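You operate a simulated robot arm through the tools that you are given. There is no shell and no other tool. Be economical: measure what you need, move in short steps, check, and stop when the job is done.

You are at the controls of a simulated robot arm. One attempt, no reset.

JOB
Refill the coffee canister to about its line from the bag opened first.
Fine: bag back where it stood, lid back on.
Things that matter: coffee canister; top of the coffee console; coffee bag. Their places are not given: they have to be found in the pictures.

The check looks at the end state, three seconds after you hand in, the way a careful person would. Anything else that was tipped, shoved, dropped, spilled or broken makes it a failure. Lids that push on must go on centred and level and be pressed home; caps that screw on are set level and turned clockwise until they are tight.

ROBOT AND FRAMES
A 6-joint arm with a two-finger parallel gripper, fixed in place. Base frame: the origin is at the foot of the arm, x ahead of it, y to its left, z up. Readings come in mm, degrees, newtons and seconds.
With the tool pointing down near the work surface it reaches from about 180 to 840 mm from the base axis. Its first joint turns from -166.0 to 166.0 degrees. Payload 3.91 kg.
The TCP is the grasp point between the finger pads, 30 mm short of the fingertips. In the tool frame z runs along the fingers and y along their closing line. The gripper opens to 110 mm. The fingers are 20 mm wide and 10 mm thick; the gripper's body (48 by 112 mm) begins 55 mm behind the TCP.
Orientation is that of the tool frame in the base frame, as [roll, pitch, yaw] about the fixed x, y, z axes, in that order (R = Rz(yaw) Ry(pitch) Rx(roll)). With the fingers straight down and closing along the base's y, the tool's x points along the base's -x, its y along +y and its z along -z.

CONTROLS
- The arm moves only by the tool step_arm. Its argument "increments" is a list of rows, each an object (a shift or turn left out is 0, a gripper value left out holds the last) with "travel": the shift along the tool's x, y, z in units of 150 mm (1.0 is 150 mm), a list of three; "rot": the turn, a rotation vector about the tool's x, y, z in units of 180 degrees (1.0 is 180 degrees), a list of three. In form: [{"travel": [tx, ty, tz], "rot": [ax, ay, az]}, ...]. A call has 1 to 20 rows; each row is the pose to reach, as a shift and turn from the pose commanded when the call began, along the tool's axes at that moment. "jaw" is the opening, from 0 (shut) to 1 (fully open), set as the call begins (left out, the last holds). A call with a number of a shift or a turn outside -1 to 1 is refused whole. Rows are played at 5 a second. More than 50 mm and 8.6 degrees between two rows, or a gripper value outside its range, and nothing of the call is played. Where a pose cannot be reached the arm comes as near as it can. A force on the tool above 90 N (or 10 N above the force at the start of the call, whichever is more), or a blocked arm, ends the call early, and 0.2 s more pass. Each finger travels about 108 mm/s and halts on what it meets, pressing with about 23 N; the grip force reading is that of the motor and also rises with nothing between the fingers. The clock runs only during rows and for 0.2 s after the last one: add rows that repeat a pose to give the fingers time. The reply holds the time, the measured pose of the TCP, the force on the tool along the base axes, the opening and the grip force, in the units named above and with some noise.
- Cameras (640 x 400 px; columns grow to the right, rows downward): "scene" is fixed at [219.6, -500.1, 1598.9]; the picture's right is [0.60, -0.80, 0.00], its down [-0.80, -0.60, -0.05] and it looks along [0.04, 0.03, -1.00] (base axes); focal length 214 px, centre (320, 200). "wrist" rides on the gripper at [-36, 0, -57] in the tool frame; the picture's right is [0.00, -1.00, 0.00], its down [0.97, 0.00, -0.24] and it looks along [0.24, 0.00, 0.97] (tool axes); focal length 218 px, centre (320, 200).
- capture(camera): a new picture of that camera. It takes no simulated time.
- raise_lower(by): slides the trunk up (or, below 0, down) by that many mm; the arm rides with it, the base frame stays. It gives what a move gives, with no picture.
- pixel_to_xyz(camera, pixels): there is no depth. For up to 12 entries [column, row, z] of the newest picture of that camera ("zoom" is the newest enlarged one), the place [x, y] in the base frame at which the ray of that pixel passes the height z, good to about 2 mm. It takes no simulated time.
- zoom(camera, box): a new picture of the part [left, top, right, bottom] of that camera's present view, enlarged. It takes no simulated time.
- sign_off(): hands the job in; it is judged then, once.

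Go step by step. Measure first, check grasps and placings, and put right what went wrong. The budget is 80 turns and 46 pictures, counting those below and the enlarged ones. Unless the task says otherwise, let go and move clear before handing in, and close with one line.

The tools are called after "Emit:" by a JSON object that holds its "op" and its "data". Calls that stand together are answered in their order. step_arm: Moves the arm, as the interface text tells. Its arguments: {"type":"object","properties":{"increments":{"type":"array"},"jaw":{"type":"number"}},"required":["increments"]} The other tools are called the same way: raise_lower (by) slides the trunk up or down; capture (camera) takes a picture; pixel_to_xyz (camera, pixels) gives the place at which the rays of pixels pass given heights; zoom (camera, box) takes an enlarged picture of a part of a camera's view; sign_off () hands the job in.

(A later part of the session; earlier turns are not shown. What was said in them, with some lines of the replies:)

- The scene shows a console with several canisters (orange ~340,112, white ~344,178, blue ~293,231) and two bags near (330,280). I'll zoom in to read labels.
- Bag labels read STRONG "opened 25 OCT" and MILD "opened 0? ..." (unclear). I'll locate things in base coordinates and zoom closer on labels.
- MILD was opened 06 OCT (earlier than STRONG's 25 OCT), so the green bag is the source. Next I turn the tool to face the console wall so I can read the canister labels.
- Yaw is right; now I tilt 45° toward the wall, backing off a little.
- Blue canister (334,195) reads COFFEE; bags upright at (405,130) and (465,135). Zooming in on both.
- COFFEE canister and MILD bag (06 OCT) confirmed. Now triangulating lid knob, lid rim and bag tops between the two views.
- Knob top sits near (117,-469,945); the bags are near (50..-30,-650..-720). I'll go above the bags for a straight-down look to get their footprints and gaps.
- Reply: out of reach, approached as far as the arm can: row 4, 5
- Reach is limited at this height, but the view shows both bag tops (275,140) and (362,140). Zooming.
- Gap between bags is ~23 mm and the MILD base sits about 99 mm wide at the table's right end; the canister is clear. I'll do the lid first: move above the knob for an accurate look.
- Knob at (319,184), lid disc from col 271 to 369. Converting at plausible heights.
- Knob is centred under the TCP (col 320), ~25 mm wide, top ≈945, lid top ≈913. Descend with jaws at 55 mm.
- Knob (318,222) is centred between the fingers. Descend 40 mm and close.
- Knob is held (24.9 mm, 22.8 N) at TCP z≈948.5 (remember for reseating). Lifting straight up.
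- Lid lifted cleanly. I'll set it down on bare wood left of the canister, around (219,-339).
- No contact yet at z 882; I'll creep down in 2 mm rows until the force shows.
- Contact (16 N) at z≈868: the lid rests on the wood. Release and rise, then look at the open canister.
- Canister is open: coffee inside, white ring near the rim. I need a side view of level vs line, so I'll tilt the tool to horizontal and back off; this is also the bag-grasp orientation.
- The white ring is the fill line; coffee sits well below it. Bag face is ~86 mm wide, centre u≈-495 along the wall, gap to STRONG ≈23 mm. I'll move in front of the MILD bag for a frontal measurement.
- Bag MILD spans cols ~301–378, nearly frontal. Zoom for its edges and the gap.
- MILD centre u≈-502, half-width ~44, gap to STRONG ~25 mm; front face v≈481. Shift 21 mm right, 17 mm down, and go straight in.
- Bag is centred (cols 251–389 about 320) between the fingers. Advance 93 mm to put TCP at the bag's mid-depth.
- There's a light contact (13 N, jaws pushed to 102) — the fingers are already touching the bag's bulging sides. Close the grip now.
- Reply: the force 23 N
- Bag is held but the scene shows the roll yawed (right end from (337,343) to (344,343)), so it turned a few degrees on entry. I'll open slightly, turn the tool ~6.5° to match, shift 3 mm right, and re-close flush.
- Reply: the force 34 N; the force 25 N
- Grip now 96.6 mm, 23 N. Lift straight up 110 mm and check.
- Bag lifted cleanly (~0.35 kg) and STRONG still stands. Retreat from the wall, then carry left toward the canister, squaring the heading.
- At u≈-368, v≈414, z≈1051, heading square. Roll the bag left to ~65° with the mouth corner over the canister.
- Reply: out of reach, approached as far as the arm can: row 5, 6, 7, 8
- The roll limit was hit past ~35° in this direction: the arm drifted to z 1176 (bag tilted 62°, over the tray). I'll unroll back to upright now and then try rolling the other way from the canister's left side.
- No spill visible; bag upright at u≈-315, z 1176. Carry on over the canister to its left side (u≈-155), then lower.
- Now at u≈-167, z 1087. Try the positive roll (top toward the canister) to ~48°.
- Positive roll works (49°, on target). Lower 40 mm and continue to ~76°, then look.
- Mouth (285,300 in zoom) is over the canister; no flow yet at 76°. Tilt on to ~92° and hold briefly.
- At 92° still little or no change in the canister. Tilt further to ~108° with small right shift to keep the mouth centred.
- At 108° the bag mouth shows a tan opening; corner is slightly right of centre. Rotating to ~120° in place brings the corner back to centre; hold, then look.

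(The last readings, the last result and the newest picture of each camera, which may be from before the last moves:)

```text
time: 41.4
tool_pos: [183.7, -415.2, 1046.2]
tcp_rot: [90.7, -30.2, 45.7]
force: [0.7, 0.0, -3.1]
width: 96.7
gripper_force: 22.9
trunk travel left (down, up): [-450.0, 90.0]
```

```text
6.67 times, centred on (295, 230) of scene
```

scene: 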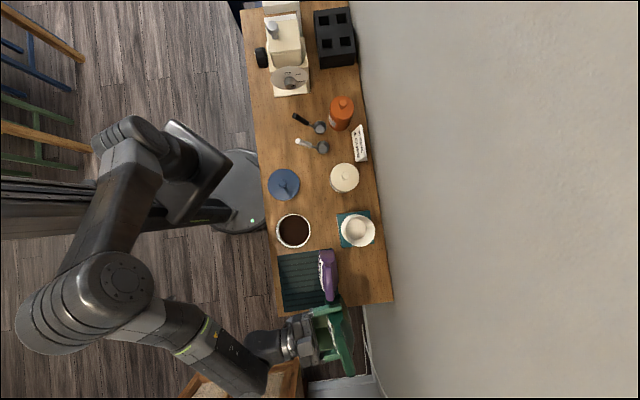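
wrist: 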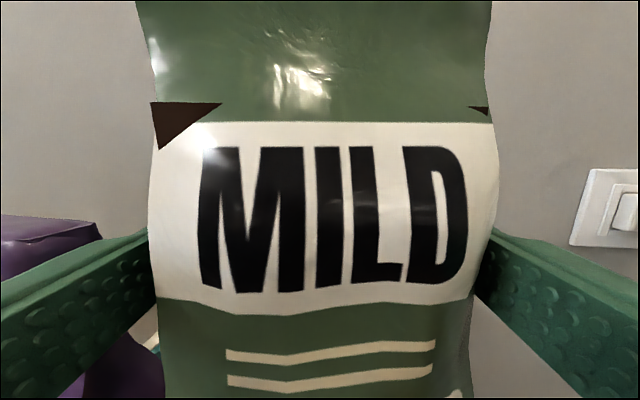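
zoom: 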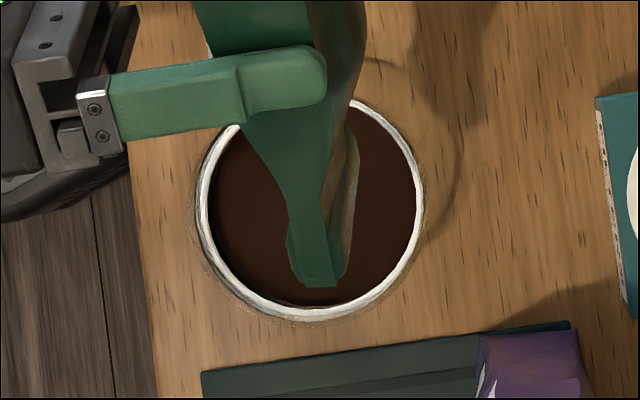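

The coffee surface has now climbed close to the white ring. Roll back to ~90° at once to stop the flow, keeping the mouth over the canister, then check the level.

Emit:
{"op": "step_arm", "data": {"increments": [{"rot": [0, 0, -0.045], "travel": [0.06, -0.04, 0]}, {"rot": [0, 0, -0.09], "travel": [0.13, -0.075, 0]}, {"rot": [0, 0, -0.135], "travel": [0.19, -0.11, 0]}, {"rot": [0, 0, -0.175], "travel": [0.26, -0.15, 0]}]}}

Emit:
{"op": "zoom", "data": {"camera": "scene", "box": [260, 200, 330, 260]}}

```text
time: 42.4
tool_pos: [214.6, -381.9, 1046.0]
tcp_rot: [90.6, 1.5, 46.1]
force: [-0.3, -0.4, -4.0]
width: 96.7
gripper_force: 23.2
trunk travel left (down, up): [-450.0, 90.0]
```

```text
6.67 times, centred on (295, 230) of scene
```

zoom: 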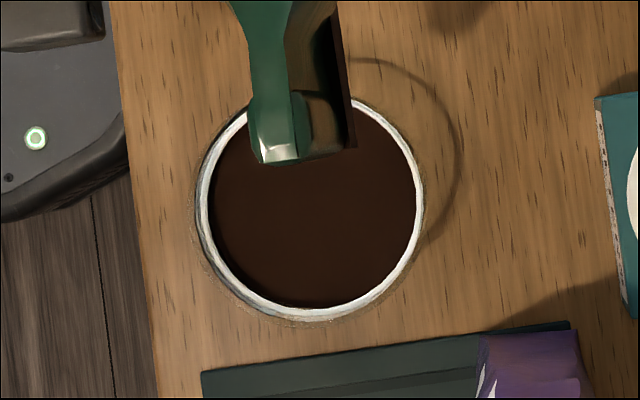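

Flow stopped. I need a finer look at the gap between coffee edge and ring on the lower-left wall to judge the level.

Emit:
{"op": "zoom", "data": {"camera": "scene", "box": [275, 212, 315, 252]}}

```text
10.00 times, centred on (295, 232) of scene
```

zoom: 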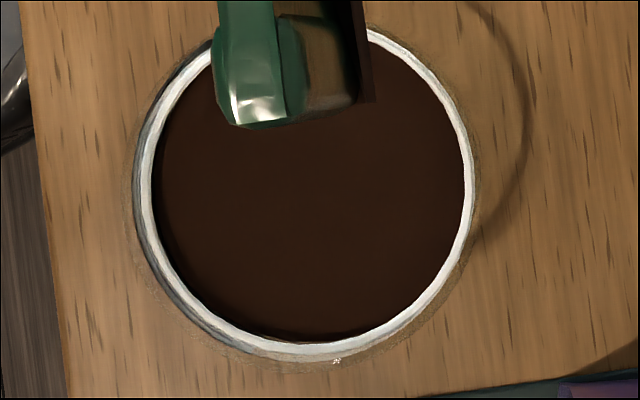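

Surface is within a few mm of the ring all around (sliver at lower-left only), i.e. about at the line. Now unroll the bag to upright.

Emit:
{"op": "step_arm", "data": {"increments": [{"rot": [0, 0, -0.042], "travel": [0, 0.03, -0.04]}, {"rot": [0, 0, -0.084], "travel": [0, 0.06, -0.04]}, {"rot": [0, 0, -0.126], "travel": [0, 0.09, -0.04]}, {"rot": [0, 0, -0.168], "travel": [0, 0.12, -0.04]}, {"rot": [0, 0, -0.21], "travel": [0, 0.15, -0.04]}, {"rot": [0, 0, -0.252], "travel": [0, 0.18, -0.04]}, {"rot": [0, 0, -0.294], "travel": [0, 0.2, -0.04]}, {"rot": [0, 0, -0.336], "travel": [0, 0.2, -0.04]}, {"rot": [0, 0, -0.378], "travel": [0, 0.2, -0.04]}, {"rot": [0, 0, -0.42], "travel": [0, 0.2, -0.04]}, {"rot": [0, 0, -0.46], "travel": [0, 0.2, -0.04]}, {"rot": [0, 0, -0.492], "travel": [0, 0.2, -0.04]}]}}

```text
time: 45.0
tool_pos: [211.1, -377.4, 1076.3]
tcp_rot: [-177.0, 89.5, 139.1]
force: [-1.0, 0.1, -3.5]
width: 96.5
gripper_force: 23.0
trunk travel left (down, up): [-450.0, 90.0]
```

Upright again; carry right past the canister to the bag's lane, correcting heading so the bag will stand square.

Emit:
{"op": "step_arm", "data": {"increments": [{"travel": [0, -0.25, 0]}, {"travel": [0, -0.5, -0.01], "rot": [0.007, 0, 0]}, {"travel": [0, -0.75, -0.02], "rot": [0.014, 0, 0]}, {"travel": [0, -1.0, -0.02], "rot": [0.0195, 0, 0]}]}}

Emit:
{"op": "step_arm", "data": {"increments": [{"travel": [0, -0.25, 0.01]}, {"travel": [0, -0.5, 0.02]}, {"travel": [0, -0.75, 0.03]}, {"travel": [0, -1.0, 0.042]}]}}

Emit:
{"op": "step_arm", "data": {"increments": [{"travel": [0, -0.25, 0.01]}, {"travel": [0, -0.5, 0.02]}, {"travel": [0, -0.56, 0.024]}]}}

```text
time: 46.0
tool_pos: [102.2, -484.0, 1075.6]
tcp_rot: [170.7, 89.4, 123.4]
force: [-0.1, 0.1, -2.9]
width: 96.7
gripper_force: 23.0
trunk travel left (down, up): [-450.0, 90.0]
```

```text
time: 47.0
tool_pos: [-3.5, -589.7, 1076.1]
tcp_rot: [169.5, 89.3, 122.1]
force: [-0.6, -1.7, -3.5]
width: 96.4
gripper_force: 22.8
trunk travel left (down, up): [-450.0, 90.0]
```

```text
time: 47.8
tool_pos: [-61.4, -648.8, 1075.8]
tcp_rot: [172.4, 89.3, 125.0]
force: [-0.3, 0.5, -3.7]
width: 96.5
gripper_force: 22.7
trunk travel left (down, up): [-450.0, 90.0]
```

At u≈-502, v≈415, heading 132.6. Move forward to v≈491, then down to just above the tray.

Emit:
{"op": "step_arm", "data": {"increments": [{"travel": [0, 0.005, 0.13], "rot": [0, -0.004, 0]}, {"travel": [0, 0.011, 0.26], "rot": [0, -0.004, 0]}, {"travel": [0, 0.016, 0.39], "rot": [0, -0.004, 0]}, {"travel": [0, 0.021, 0.506], "rot": [0, -0.004, 0]}]}}

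Emit:
{"op": "step_arm", "data": {"increments": [{"travel": [0.2, 0, 0]}, {"travel": [0.4, 0, 0]}, {"travel": [0.6, 0, 0]}, {"travel": [0.8, 0, 0]}, {"travel": [0.93, 0, 0]}]}}

Emit:
{"op": "zoom", "data": {"camera": "scene", "box": [300, 240, 370, 360]}}

```text
time: 48.8
tool_pos: [-6.9, -702.7, 1074.2]
tcp_rot: [34.0, 89.9, -13.6]
force: [0.4, -0.5, -3.8]
width: 96.4
gripper_force: 22.8
trunk travel left (down, up): [-450.0, 90.0]
```

```text
time: 50.0
tool_pos: [-7.4, -703.0, 936.0]
tcp_rot: [16.0, 89.9, -31.3]
force: [-0.9, 0.7, -2.9]
width: 96.4
gripper_force: 23.5
trunk travel left (down, up): [-450.0, 90.0]
```

```text
3.33 times, centred on (335, 300) of scene
```

zoom: 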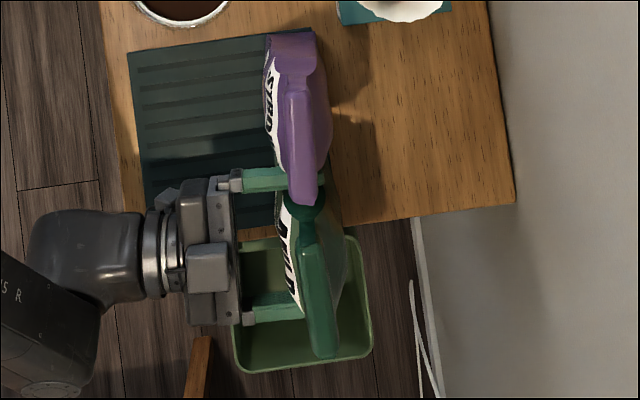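

Bag's roll now lies (313,235)–(325,355) in the same zoom as the start (315,235)–(327,345): essentially the original place, 10 mm up. Lower gently to contact.

Emit:
{"op": "step_arm", "data": {"increments": [{"travel": [0.02, 0, 0.01]}, {"travel": [0.035, 0, 0.01]}, {"travel": [0.05, 0, 0.01]}, {"travel": [0.065, 0, 0.01]}, {"travel": [0.075, 0, 0.01]}]}}

```text
time: 51.2
tool_pos: [-6.7, -704.8, 927.7]
tcp_rot: [-13.3, 89.7, -60.8]
force: [0.4, -2.0, 12.9]
width: 96.6
gripper_force: 22.6
trunk travel left (down, up): [-450.0, 90.0]
```

Bag is standing (13 N contact). Relax the press, open to 104 mm.

Emit:
{"op": "step_arm", "data": {"increments": [{"travel": [-0.02, 0, 0]}, {"travel": [-0.02, 0, 0]}, {"travel": [-0.02, 0, 0]}], "jaw": 0.945}}

Emit:
{"op": "step_arm", "data": {"increments": [{"travel": [-0.02, -0.004, -0.1]}, {"travel": [-0.02, -0.008, -0.2]}, {"travel": [-0.02, -0.012, -0.3]}, {"travel": [-0.02, -0.017, -0.4]}, {"travel": [-0.02, -0.025, -0.6]}, {"travel": [-0.02, -0.042, -0.9]}]}}

Emit:
{"op": "capture", "data": {"camera": "wrist"}}

```text
time: 52.0
tool_pos: [-6.3, -703.7, 926.9]
tcp_rot: [60.9, 89.9, 13.5]
force: [0.7, -0.1, 0.2]
width: 104.1
gripper_force: 0.1
trunk travel left (down, up): [-450.0, 90.0]
```

```text
time: 53.4
tool_pos: [-101.8, -608.2, 930.0]
tcp_rot: [37.9, 89.8, -9.6]
force: [-0.1, 0.4, 0.5]
width: 103.9
gripper_force: 0.0
trunk travel left (down, up): [-450.0, 90.0]
```

```text
3 pictures are left
```

wrist: 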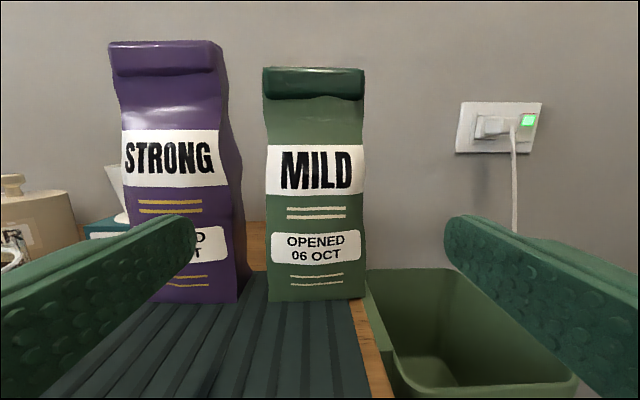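

Both bags stand upright; MILD is back in place. Back off and left for one side view of the canister level.

Emit:
{"op": "step_arm", "data": {"increments": [{"travel": [-0.1, 0, -0.25]}, {"travel": [-0.2, 0, -0.5], "rot": [-0.0066, 0, 0]}, {"travel": [-0.3, 0.1, -0.75], "rot": [-0.0133, 0, 0]}, {"travel": [-0.4, 0.35, -0.85], "rot": [-0.0133, 0, 0]}, {"travel": [-0.5, 0.6, -0.85], "rot": [-0.0133, 0, 0]}, {"travel": [-0.5, 0.85, -0.85], "rot": [-0.0133, 0, 0]}, {"travel": [-0.5, 1.0, -0.85], "rot": [-0.0133, 0, 0]}]}}

Emit:
{"op": "pixel_to_xyz", "data": {"camera": "wrist", "pixels": [[267, 301, 826], [365, 298, 826], [237, 303, 826]]}}

Emit:
{"op": "zoom", "data": {"camera": "wrist", "box": [160, 220, 360, 360]}}

```text
time: 55.0
tool_pos: [-77.9, -413.6, 1006.4]
tcp_rot: [18.7, 89.7, -26.2]
force: [0.3, 0.0, 0.9]
width: 104.1
gripper_force: 0.0
trunk travel left (down, up): [-450.0, 90.0]
```

```text
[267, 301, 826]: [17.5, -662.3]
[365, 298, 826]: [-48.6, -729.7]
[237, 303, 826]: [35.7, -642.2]
```

```text
2.86 times, centred on (260, 290) of wrist
```

zoom: 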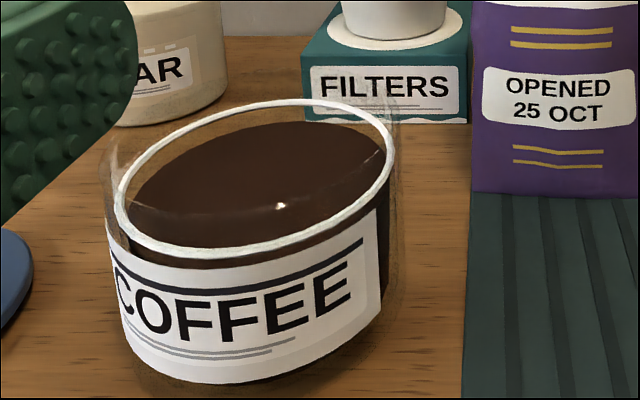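

Bag is back within ~3 mm. The side view shows the level (back edge y=122) still ~8–10 mm below the ring (y=100) — a bit short, so I'll top up. Return to the bag by retracing the contact-free exit path.

Emit:
{"op": "step_arm", "data": {"increments": [{"travel": [0, -0.25, 0]}, {"travel": [0, -0.5, 0]}, {"travel": [0.1, -0.75, 0]}, {"travel": [0.2, -1.0, 0.1], "rot": [0.007, 0, 0]}, {"travel": [0.35, -1.0, 0.35], "rot": [0.0139, 0, 0]}, {"travel": [0.5, -1.0, 0.6], "rot": [0.0139, 0, 0]}, {"travel": [0.509, -1.0, 0.75], "rot": [0.0139, 0, 0]}]}}

Emit:
{"op": "step_arm", "data": {"increments": [{}, {}]}}

```text
time: 56.6
tool_pos: [-104.8, -600.1, 929.9]
tcp_rot: [21.9, 89.9, -25.6]
force: [-0.1, 0.1, -0.1]
width: 104.0
gripper_force: 0.0
trunk travel left (down, up): [-450.0, 90.0]
```

```text
time: 57.2
tool_pos: [-105.0, -599.5, 930.7]
tcp_rot: [23.0, 89.8, -24.6]
force: [-0.1, 0.6, -0.4]
width: 104.3
gripper_force: 0.1
trunk travel left (down, up): [-450.0, 90.0]
```

Aligned within 4 mm of the exit line; correct by 3.7 mm right and go in along the same path.

Emit:
{"op": "step_arm", "data": {"increments": [{"travel": [0.0, -0.022, 0.054]}, {"travel": [0.0, -0.011, 0.3]}, {"travel": [0.01, 0.003, 0.55]}, {"travel": [0.018, 0.009, 0.7]}, {"travel": [0.018, 0.015, 0.83]}, {"travel": [0.018, 0.02, 0.954]}]}}

```text
time: 58.6
tool_pos: [-5.0, -703.0, 927.5]
tcp_rot: [8.6, 89.9, -38.9]
force: [0.0, 2.6, 3.6]
width: 104.2
gripper_force: 0.1
trunk travel left (down, up): [-450.0, 90.0]
```

Entry was nearly contact-free (≤4 N). Close and lift 110 mm, then retreat and check the grip numbers.

Emit:
{"op": "step_arm", "data": {"increments": [{}, {}, {}], "jaw": 0.5}}

Emit:
{"op": "step_arm", "data": {"increments": [{"travel": [-0.06, 0, 0]}, {"travel": [-0.13, 0, 0]}, {"travel": [-0.3, 0, 0]}, {"travel": [-0.5, 0, 0]}, {"travel": [-0.75, 0, 0]}, {"travel": [-0.98, 0, 0]}]}}

Emit:
{"op": "step_arm", "data": {"increments": [{"travel": [0, -0.006, -0.13]}, {"travel": [0, -0.012, -0.26]}, {"travel": [0, -0.018, -0.39]}, {"travel": [0, -0.023, -0.506]}]}}

```text
time: 59.4
tool_pos: [-5.5, -702.6, 928.6]
tcp_rot: [2.5, 89.8, -45.0]
force: [-2.0, -3.6, 6.5]
width: 96.4
gripper_force: 23.0
trunk travel left (down, up): [-450.0, 90.0]
```

```text
time: 60.8
tool_pos: [-5.4, -702.1, 1074.7]
tcp_rot: [37.1, 89.9, -10.4]
force: [0.2, 0.5, -4.4]
width: 96.2
gripper_force: 23.3
trunk travel left (down, up): [-450.0, 90.0]
```

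```text
time: 61.8
tool_pos: [-60.1, -648.8, 1074.3]
tcp_rot: [38.8, 89.9, -8.8]
force: [-0.1, 0.1, -2.9]
width: 96.1
gripper_force: 22.4
trunk travel left (down, up): [-450.0, 90.0]
```

Same grip; carry left over the canister to u≈-150.

Emit:
{"op": "step_arm", "data": {"increments": [{"travel": [0, 0.25, -0.01]}, {"travel": [0, 0.5, -0.02]}, {"travel": [0, 0.75, -0.03]}, {"travel": [0, 1.0, -0.042]}]}}

Emit:
{"op": "step_arm", "data": {"increments": [{"travel": [0, 0.25, -0.01]}, {"travel": [0, 0.5, -0.02]}, {"travel": [0, 0.75, -0.03]}, {"travel": [0, 1.0, -0.042]}]}}

Emit:
{"op": "step_arm", "data": {"increments": [{"travel": [0, 0.15, -0.005], "rot": [-0.007, 0, 0]}, {"travel": [0, 0.33, -0.01], "rot": [-0.015, 0, 0]}]}}

```text
time: 62.8
tool_pos: [47.3, -542.5, 1073.2]
tcp_rot: [-14.1, 89.9, -61.7]
force: [-0.5, 0.3, -3.5]
width: 96.1
gripper_force: 22.9
trunk travel left (down, up): [-450.0, 90.0]
```

```text
time: 63.8
tool_pos: [154.3, -435.6, 1074.5]
tcp_rot: [-7.7, 89.9, -55.1]
force: [-0.8, -0.3, -2.7]
width: 96.1
gripper_force: 23.1
trunk travel left (down, up): [-450.0, 90.0]
```

```text
time: 64.4
tool_pos: [189.0, -401.9, 1074.2]
tcp_rot: [7.2, 89.9, -37.8]
force: [0.7, 0.5, -3.3]
width: 96.0
gripper_force: 22.8
trunk travel left (down, up): [-450.0, 90.0]
```

On station (u≈-150, v≈418). Roll to 90° and settle to z≈1047.

Emit:
{"op": "step_arm", "data": {"increments": [{"rot": [0, 0, 0.045], "travel": [0.02, 0, 0]}, {"rot": [0, 0, 0.09], "travel": [0.04, 0, 0]}, {"rot": [0, 0, 0.135], "travel": [0.06, 0, 0]}, {"rot": [0, 0, 0.18], "travel": [0.08, 0, 0]}, {"rot": [0, 0, 0.225], "travel": [0.1, 0, 0]}, {"rot": [0, 0, 0.27], "travel": [0.12, 0, 0]}, {"rot": [0, 0, 0.315], "travel": [0.14, 0, 0]}, {"rot": [0, 0, 0.36], "travel": [0.16, 0, 0]}, {"rot": [0, 0, 0.405], "travel": [0.18, 0, 0]}, {"rot": [0, 0, 0.45], "travel": [0.18, 0, 0]}, {"rot": [0, 0, 0.495], "travel": [0.18, 0, 0]}]}}

```text
time: 66.8
tool_pos: [189.8, -401.4, 1047.8]
tcp_rot: [89.9, 0.8, 45.2]
force: [-0.3, 0.6, -2.9]
width: 96.2
gripper_force: 22.4
trunk travel left (down, up): [-450.0, 90.0]
```

At 89°, same station as before. One timed dose: tilt to ~120°, hold 0.4 s, come back to ~88°, all over the canister.

Emit:
{"op": "step_arm", "data": {"increments": [{"rot": [0, 0, 0.044], "travel": [-0.02, 0, 0]}, {"rot": [0, 0, 0.088], "travel": [-0.045, 0, 0]}, {"rot": [0, 0, 0.132], "travel": [-0.06, 0, 0]}, {"rot": [0, 0, 0.172], "travel": [-0.06, 0, 0]}, {"rot": [0, 0, 0.172], "travel": [-0.06, 0, 0]}, {"rot": [0, 0, 0.172], "travel": [-0.06, 0, 0]}, {"rot": [0, 0, 0.13], "travel": [0.0, 0, 0]}, {"rot": [0, 0, 0.086], "travel": [0.06, 0, 0]}, {"rot": [0, 0, 0.042], "travel": [0.12, 0, 0]}, {"rot": [0, 0, 0.0], "travel": [0.2, 0, 0]}]}}

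Emit:
{"op": "zoom", "data": {"camera": "scene", "box": [275, 212, 315, 252]}}

```text
time: 69.0
tool_pos: [210.0, -382.3, 1046.1]
tcp_rot: [89.9, 1.0, 45.2]
force: [0.6, 0.1, -3.0]
width: 96.1
gripper_force: 22.6
trunk travel left (down, up): [-450.0, 90.0]
```

```text
10.00 times, centred on (295, 232) of scene
```

zoom: 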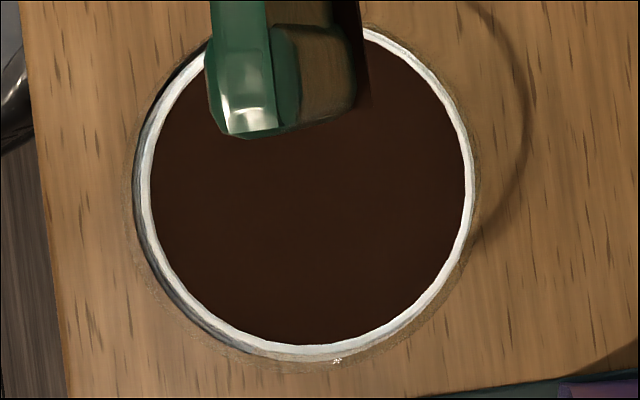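

The dark sliver is gone; coffee meets the ring all around — at the line. Unroll to upright.

Emit:
{"op": "step_arm", "data": {"increments": [{"rot": [0, 0, -0.042], "travel": [0, 0.03, 0]}, {"rot": [0, 0, -0.084], "travel": [0, 0.06, -0.01]}, {"rot": [0, 0, -0.126], "travel": [0, 0.09, -0.02]}, {"rot": [0, 0, -0.168], "travel": [0, 0.12, -0.02]}, {"rot": [0, 0, -0.21], "travel": [0, 0.15, -0.02]}, {"rot": [0, 0, -0.252], "travel": [0, 0.18, -0.02]}, {"rot": [0, 0, -0.294], "travel": [0, 0.2, -0.02]}, {"rot": [0, 0, -0.336], "travel": [0, 0.2, -0.02]}, {"rot": [0, 0, -0.378], "travel": [0, 0.2, -0.02]}, {"rot": [0, 0, -0.42], "travel": [0, 0.2, -0.02]}, {"rot": [0, 0, -0.46], "travel": [0, 0.2, -0.02]}, {"rot": [0, 0, -0.495], "travel": [0, 0.2, -0.02]}]}}

```text
time: 71.6
tool_pos: [208.7, -379.2, 1075.7]
tcp_rot: [-30.5, 89.8, -75.2]
force: [0.2, 0.0, -3.5]
width: 96.0
gripper_force: 22.9
trunk travel left (down, up): [-450.0, 90.0]
```

Carry back right to the bag's lane as before.

Emit:
{"op": "step_arm", "data": {"increments": [{"travel": [0, -0.25, 0]}, {"travel": [0, -0.5, 0], "rot": [0.005, 0, 0]}, {"travel": [0, -0.75, 0], "rot": [0.01, 0, 0]}, {"travel": [0, -1.0, 0], "rot": [0.0155, 0, 0]}]}}

Emit:
{"op": "step_arm", "data": {"increments": [{"travel": [0, -0.25, 0.01]}, {"travel": [0, -0.5, 0.02]}, {"travel": [0, -0.75, 0.03]}, {"travel": [0, -1.0, 0.042]}]}}

Emit:
{"op": "step_arm", "data": {"increments": [{"travel": [0, -0.25, 0.01]}, {"travel": [0, -0.5, 0.02]}, {"travel": [0, -0.535, 0.023]}, {"travel": [0, -0.535, 0.023]}]}}

```text
time: 72.6
tool_pos: [101.6, -485.6, 1075.2]
tcp_rot: [39.3, 89.9, -8.4]
force: [-1.0, 0.0, -2.4]
width: 96.2
gripper_force: 22.6
trunk travel left (down, up): [-450.0, 90.0]
```

```text
time: 73.6
tool_pos: [-3.6, -592.1, 1076.6]
tcp_rot: [57.6, 89.9, 10.0]
force: [0.0, 0.5, -3.1]
width: 96.2
gripper_force: 22.5
trunk travel left (down, up): [-450.0, 90.0]
```

```text
time: 74.6
tool_pos: [-60.3, -647.0, 1076.4]
tcp_rot: [40.1, 89.8, -7.5]
force: [-0.2, 0.4, -2.7]
width: 96.1
gripper_force: 22.7
trunk travel left (down, up): [-450.0, 90.0]
```

At u≈-500, v≈415. Forward 78 mm, then down.

Emit:
{"op": "step_arm", "data": {"increments": [{"travel": [0, 0.004, 0.13]}, {"travel": [0, 0.009, 0.26]}, {"travel": [0, 0.014, 0.39]}, {"travel": [0, 0.018, 0.52]}]}}

Emit:
{"op": "step_arm", "data": {"increments": [{"travel": [0.2, 0, 0]}, {"travel": [0.4, 0, 0]}, {"travel": [0.6, 0, 0]}, {"travel": [0.8, 0, 0]}, {"travel": [0.93, 0, 0]}]}}

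Emit:
{"op": "step_arm", "data": {"increments": [{"travel": [0.02, 0, 0]}, {"travel": [0.035, 0, 0]}, {"travel": [0.05, 0, 0]}, {"travel": [0.06, 0, 0]}, {"travel": [0.068, 0, 0]}]}}

```text
time: 75.6
tool_pos: [-5.0, -703.6, 1075.7]
tcp_rot: [36.9, 89.9, -10.8]
force: [-0.4, -0.4, -2.7]
width: 96.2
gripper_force: 23.1
trunk travel left (down, up): [-450.0, 90.0]
```

```text
time: 76.8
tool_pos: [-7.0, -703.9, 937.0]
tcp_rot: [20.7, 90.0, -27.0]
force: [0.6, 0.7, -3.6]
width: 96.1
gripper_force: 23.6
trunk travel left (down, up): [-450.0, 90.0]
```

```text
time: 78.0
tool_pos: [-7.2, -703.6, 928.6]
tcp_rot: [-3.6, 89.8, -51.0]
force: [-0.3, -0.2, 6.6]
width: 96.1
gripper_force: 22.5
trunk travel left (down, up): [-450.0, 90.0]
```

Contact made at z≈928.5. Release to 104 mm and withdraw along the same path.

Emit:
{"op": "step_arm", "data": {"increments": [{}, {}, {}], "jaw": 0.945}}

Emit:
{"op": "step_arm", "data": {"increments": [{"travel": [0, -0.004, -0.1]}, {"travel": [0, -0.008, -0.2]}, {"travel": [0, -0.012, -0.3]}, {"travel": [0, -0.017, -0.4]}, {"travel": [0, -0.025, -0.6]}, {"travel": [0, -0.042, -0.9]}]}}

```text
time: 78.8
tool_pos: [-7.6, -702.3, 927.0]
tcp_rot: [7.3, 89.9, -40.3]
force: [-0.7, 0.3, 3.8]
width: 103.8
gripper_force: 0.1
trunk travel left (down, up): [-450.0, 90.0]
```

```text
time: 80.2
tool_pos: [-101.3, -605.8, 925.8]
tcp_rot: [24.0, 89.9, -23.6]
force: [-1.0, -0.3, 0.0]
width: 104.2
gripper_force: 0.0
trunk travel left (down, up): [-450.0, 90.0]
```

Bag released and clear. Back off and up, then bring the tool to vertical while moving left toward the lid.

Emit:
{"op": "step_arm", "data": {"increments": [{"travel": [-0.15, 0, -0.15]}, {"travel": [-0.3, 0.0, -0.3]}, {"travel": [-0.5, 0.05, -0.4]}, {"travel": [-0.7, 0.15, -0.5]}, {"travel": [-0.9, 0.3, -0.5], "rot": [-0.007, 0, 0]}, {"travel": [-1.0, 0.45, -0.5], "rot": [-0.0145, 0, 0]}]}}

Emit:
{"op": "step_arm", "data": {"increments": [{"rot": [0, 0.045, 0], "travel": [0, 0.1, 0]}, {"rot": [0, 0.09, 0], "travel": [0, 0.2, 0]}, {"rot": [0, 0.135, 0], "travel": [0, 0.3, 0]}, {"rot": [0, 0.18, 0], "travel": [0, 0.4, 0.05]}, {"rot": [0, 0.225, 0], "travel": [0, 0.5, 0.1]}, {"rot": [0, 0.27, 0], "travel": [0, 0.6, 0.15]}, {"rot": [0, 0.315, 0], "travel": [0, 0.7, 0.2]}, {"rot": [0, 0.36, 0], "travel": [0, 0.8, 0.3]}, {"rot": [0, 0.405, 0], "travel": [0, 0.9, 0.4]}, {"rot": [0, 0.45, 0], "travel": [0, 1.0, 0.5]}, {"rot": [0, 0.5, 0], "travel": [0, 1.0, 0.6]}], "jaw": 0.5}}

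```text
time: 81.6
tool_pos: [-103.0, -506.5, 1076.1]
tcp_rot: [23.2, 89.9, -21.7]
force: [0.0, 0.5, 0.7]
width: 103.9
gripper_force: 0.1
trunk travel left (down, up): [-450.0, 90.0]
```

```text
refused: row 11 steps farther than a row can; nothing moved
```

The last row's turn was slightly too big; resend with finer steps.

Emit:
{"op": "step_arm", "data": {"increments": [{"rot": [0, 0.042, 0], "travel": [0, 0.1, 0]}, {"rot": [0, 0.084, 0], "travel": [0, 0.2, 0]}, {"rot": [0, 0.126, 0], "travel": [0, 0.3, 0]}, {"rot": [0, 0.168, 0], "travel": [0, 0.4, 0.05]}, {"rot": [0, 0.21, 0], "travel": [0, 0.5, 0.1]}, {"rot": [0, 0.252, 0], "travel": [0, 0.6, 0.15]}, {"rot": [0, 0.294, 0], "travel": [0, 0.7, 0.2]}, {"rot": [0, 0.336, 0], "travel": [0, 0.8, 0.3]}, {"rot": [0, 0.378, 0], "travel": [0, 0.9, 0.4]}, {"rot": [0, 0.42, 0], "travel": [0, 1.0, 0.5]}, {"rot": [0, 0.462, 0], "travel": [0, 1.0, 0.6]}, {"rot": [0, 0.5, 0], "travel": [0, 1.0, 0.7]}], "jaw": 0.5}}

```text
time: 84.2
tool_pos: [76.8, -474.8, 1076.5]
tcp_rot: [-180.0, 0.0, 135.0]
force: [-0.3, 0.1, 0.3]
width: 55.0
gripper_force: 0.1
trunk travel left (down, up): [-450.0, 90.0]
```

Tool vertical at yaw 135. Move above the lid knob (216,-339).

Emit:
{"op": "step_arm", "data": {"increments": [{"travel": [0, 0.3, 0]}, {"travel": [0, 0.6, 0]}, {"travel": [-0.018, 0.85, 0]}, {"travel": [-0.018, 1.0, 0]}]}}

Emit:
{"op": "step_arm", "data": {"increments": [{"travel": [0, 0.297, 0]}, {"travel": [0, 0.297, 0.3]}, {"travel": [0, 0.297, 0.6]}, {"travel": [0, 0.297, 0.9]}, {"travel": [0, 0.297, 0.9]}]}}

```text
time: 85.2
tool_pos: [187.1, -371.8, 1078.4]
tcp_rot: [179.9, 0.1, 135.0]
force: [-0.8, -0.4, -0.7]
width: 55.2
gripper_force: 0.1
trunk travel left (down, up): [-450.0, 90.0]
```

```text
time: 86.4
tool_pos: [217.4, -340.7, 941.6]
tcp_rot: [-179.9, 0.1, 135.0]
force: [-0.4, 0.5, -0.6]
width: 55.1
gripper_force: 0.0
trunk travel left (down, up): [-450.0, 90.0]
```

Over the knob (2 mm off in depth); correct and descend to z≈869, then close.

Emit:
{"op": "step_arm", "data": {"increments": [{"travel": [0.01, 0, 0.15]}, {"travel": [0.01, 0, 0.3]}, {"travel": [0.01, 0, 0.42]}, {"travel": [0.01, 0, 0.484]}]}}

Emit:
{"op": "step_arm", "data": {"increments": [{}, {}, {}, {}], "jaw": 0}}

```text
time: 87.4
tool_pos: [217.0, -338.6, 869.1]
tcp_rot: [-180.0, 0.0, 134.9]
force: [-0.7, -0.5, 0.9]
width: 54.9
gripper_force: 0.0
trunk travel left (down, up): [-450.0, 90.0]
```

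```text
time: 88.4
tool_pos: [217.0, -337.6, 870.0]
tcp_rot: [-180.0, 0.1, 135.0]
force: [0.2, 0.2, -0.6]
width: 24.7
gripper_force: 22.8
trunk travel left (down, up): [-450.0, 90.0]
```

Knob held (24.7 mm). Lift and carry over the canister.

Emit:
{"op": "step_arm", "data": {"increments": [{"travel": [0, 0, -0.2]}, {"travel": [0, 0, -0.45]}, {"travel": [0, 0, -0.7]}, {"travel": [0, 0, -0.95]}]}}

Emit:
{"op": "step_arm", "data": {"increments": [{"travel": [-0.04, -0.25, 0]}, {"travel": [-0.08, -0.5, 0]}, {"travel": [-0.12, -0.75, 0]}, {"travel": [-0.153, -1.0, 0]}]}}

Emit:
{"op": "step_arm", "data": {"increments": [{"travel": [0, -0.1, 0]}, {"travel": [0, -0.1, 0]}, {"travel": [0, -0.1, 0]}]}}

```text
time: 89.4
tool_pos: [214.9, -337.7, 1012.6]
tcp_rot: [179.9, 0.1, 135.0]
force: [-0.1, 1.2, -0.8]
width: 24.9
gripper_force: 22.9
trunk travel left (down, up): [-450.0, 90.0]
```

```text
time: 90.4
tool_pos: [124.9, -462.0, 1010.5]
tcp_rot: [-180.0, 0.1, 135.0]
force: [-0.9, 0.1, 0.1]
width: 24.7
gripper_force: 22.5
trunk travel left (down, up): [-450.0, 90.0]
```

```text
time: 91.2
tool_pos: [114.8, -470.8, 1012.0]
tcp_rot: [180.0, 0.1, 135.0]
force: [-0.2, 0.0, -0.6]
width: 25.0
gripper_force: 23.0
trunk travel left (down, up): [-450.0, 90.0]
```

Nearly over it; descend to z≈966 and re-read position.

Emit:
{"op": "step_arm", "data": {"increments": [{"travel": [0, 0, 0.15]}, {"travel": [0, 0, 0.3]}, {"travel": [0, 0, 0.3]}]}}

Emit:
{"op": "step_arm", "data": {"increments": [{}]}}

Emit:
{"op": "step_arm", "data": {"increments": [{}]}}

```text
time: 92.0
tool_pos: [115.3, -471.9, 966.8]
tcp_rot: [179.9, 0.1, 135.1]
force: [-0.3, -0.2, -0.5]
width: 24.7
gripper_force: 23.0
trunk travel left (down, up): [-450.0, 90.0]
```

```text
time: 92.4
tool_pos: [115.2, -471.1, 966.7]
tcp_rot: [-180.0, 0.1, 135.0]
force: [-0.5, 0.0, 0.1]
width: 24.9
gripper_force: 23.4
trunk travel left (down, up): [-450.0, 90.0]
```

```text
time: 92.8
tool_pos: [114.9, -471.2, 967.0]
tcp_rot: [-180.0, 0.1, 135.1]
force: [0.6, -0.1, -0.8]
width: 24.7
gripper_force: 22.8
trunk travel left (down, up): [-450.0, 90.0]
```

About 1.5 mm short in x; nudge and lower slowly onto the rim.

Emit:
{"op": "step_arm", "data": {"increments": [{"travel": [-0.008, 0.008, 0.02]}, {"travel": [-0.008, 0.008, 0.04]}, {"travel": [-0.008, 0.008, 0.06]}, {"travel": [-0.008, 0.008, 0.08]}, {"travel": [-0.008, 0.008, 0.1]}, {"travel": [-0.008, 0.008, 0.12]}]}}

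```text
time: 94.2
tool_pos: [117.4, -470.3, 948.7]
tcp_rot: [179.9, -0.1, 135.0]
force: [0.2, -0.1, -0.1]
width: 24.8
gripper_force: 23.1
trunk travel left (down, up): [-450.0, 90.0]
```

No resistance yet at 948.7; press further in 1.5 mm steps.

Emit:
{"op": "step_arm", "data": {"increments": [{"travel": [0, 0, 0.01]}, {"travel": [0, 0, 0.02]}, {"travel": [0, 0, 0.03]}, {"travel": [0, 0, 0.04]}]}}

```text
time: 95.2
tool_pos: [116.0, -469.6, 945.8]
tcp_rot: [-179.9, 0.4, 134.9]
force: [-3.8, 3.7, 39.7]
width: 25.0
gripper_force: 22.3
trunk travel left (down, up): [-450.0, 90.0]
```

40 N with the arm held at 945.8: lid is seated and being pressed. Push slightly more, then release and look.

Emit:
{"op": "step_arm", "data": {"increments": [{"travel": [0, 0, 0.01]}, {"travel": [0, 0, 0.015]}, {"travel": [0, 0, 0.015]}]}}

Emit:
{"op": "step_arm", "data": {"increments": [{"travel": [0, 0, -0.03]}, {"travel": [0, 0, -0.03]}, {"travel": [0, 0, -0.03]}], "jaw": 0.5}}

Emit:
{"op": "step_arm", "data": {"increments": [{"travel": [0, 0, -0.2]}, {"travel": [0, 0, -0.35]}]}}

```text
time: 96.0
tool_pos: [117.2, -469.5, 944.9]
tcp_rot: [-179.7, 0.5, 135.0]
force: [-2.5, -1.7, 66.1]
width: 24.5
gripper_force: 22.7
trunk travel left (down, up): [-450.0, 90.0]
```

```text
time: 96.8
tool_pos: [117.5, -470.8, 944.0]
tcp_rot: [179.9, 0.0, 135.0]
force: [-0.2, -0.1, 1.0]
width: 54.8
gripper_force: 0.1
trunk travel left (down, up): [-450.0, 90.0]
```

```text
time: 97.4
tool_pos: [116.5, -471.3, 998.9]
tcp_rot: [-180.0, 0.1, 135.1]
force: [-0.8, 0.3, -0.7]
width: 55.0
gripper_force: 0.0
trunk travel left (down, up): [-450.0, 90.0]
```

Pressed to 66 N. For certainty, close the fingers and press straight down on the knob top to confirm it's home and at the right height.

Emit:
{"op": "step_arm", "data": {"increments": [{}, {}, {}, {"travel": [0, 0, 0.06]}, {"travel": [0, 0, 0.12]}, {"travel": [0, 0, 0.14]}, {"travel": [0, 0, 0.16]}, {"travel": [0, 0, 0.175]}], "jaw": 0}}

```text
time: 99.2
tool_pos: [117.0, -470.7, 970.8]
tcp_rot: [180.0, 0.1, 135.0]
force: [0.6, -0.1, -0.1]
width: 0.1
gripper_force: 23.8
trunk travel left (down, up): [-450.0, 90.0]
```

No contact yet; continue down gently.

Emit:
{"op": "step_arm", "data": {"increments": [{"travel": [0, 0, 0.01]}, {"travel": [0, 0, 0.02]}, {"travel": [0, 0, 0.03]}, {"travel": [0, 0, 0.04]}, {"travel": [0, 0, 0.05]}]}}

```text
time: 100.4
tool_pos: [118.4, -470.7, 971.7]
tcp_rot: [-179.4, 0.9, 135.1]
force: [1.0, -2.0, 76.9]
width: 0.0
gripper_force: 23.4
trunk travel left (down, up): [-450.0, 90.0]
```

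77 N on the knob with no give: lid is home. Rise and go to the original overview pose for the final picture.

Emit:
{"op": "step_arm", "data": {"increments": [{"travel": [0, 0, -0.2]}, {"travel": [0, 0, -0.45]}, {"travel": [0.15, 0, -0.7]}, {"travel": [0.3, 0, -0.9]}, {"travel": [0.5, 0, -1.0]}]}}

Emit:
{"op": "step_arm", "data": {"increments": [{"rot": [0, -0.042, 0], "travel": [0.17, 0.03, -0.07]}, {"rot": [0, -0.084, 0], "travel": [0.34, 0.06, -0.13]}, {"rot": [0, -0.126, 0], "travel": [0.5, 0.09, -0.2]}, {"rot": [0, -0.168, 0], "travel": [0.67, 0.12, -0.26]}, {"rot": [0, -0.21, 0], "travel": [0.84, 0.15, -0.33]}, {"rot": [0, -0.25, 0], "travel": [1.0, 0.17, -0.39]}], "jaw": 1}}

Emit:
{"op": "zoom", "data": {"camera": "wrist", "box": [280, 70, 530, 250]}}

```text
time: 101.6
tool_pos: [62.7, -415.7, 1115.2]
tcp_rot: [179.9, 0.2, 135.0]
force: [-0.5, -0.6, 0.2]
width: 0.1
gripper_force: 23.2
trunk travel left (down, up): [-450.0, 90.0]
```

```text
time: 103.0
tool_pos: [-23.9, -293.1, 1171.7]
tcp_rot: [-179.9, 45.4, 135.0]
force: [0.1, 0.2, 0.5]
width: 110.0
gripper_force: 0.1
trunk travel left (down, up): [-450.0, 90.0]
```

```text
2.22 times, centred on (405, 160) of wrist
```

zoom: 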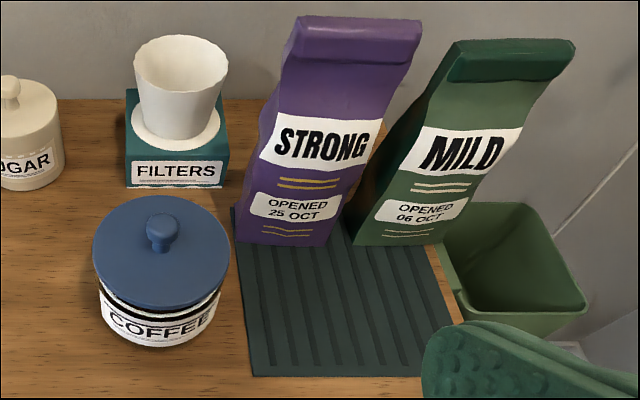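

The lid sits level and centred on the COFFEE canister. Both bags are upright in their places, there is no spill in view, and the arm is clear with the gripper open, so I'm handing in.

Emit:
{"op": "sign_off", "data": {}}

```text
The job is handed in.
```

I filled the coffee canister to about its line from the MILD bag (opened 06 OCT, before STRONG's 25 OCT), put the bag back within a few mm of its place, and pressed the lid back on. While I was gripping the MILD bag, the STRONG bag beside it may have shifted about 5 mm, but it is still standing.
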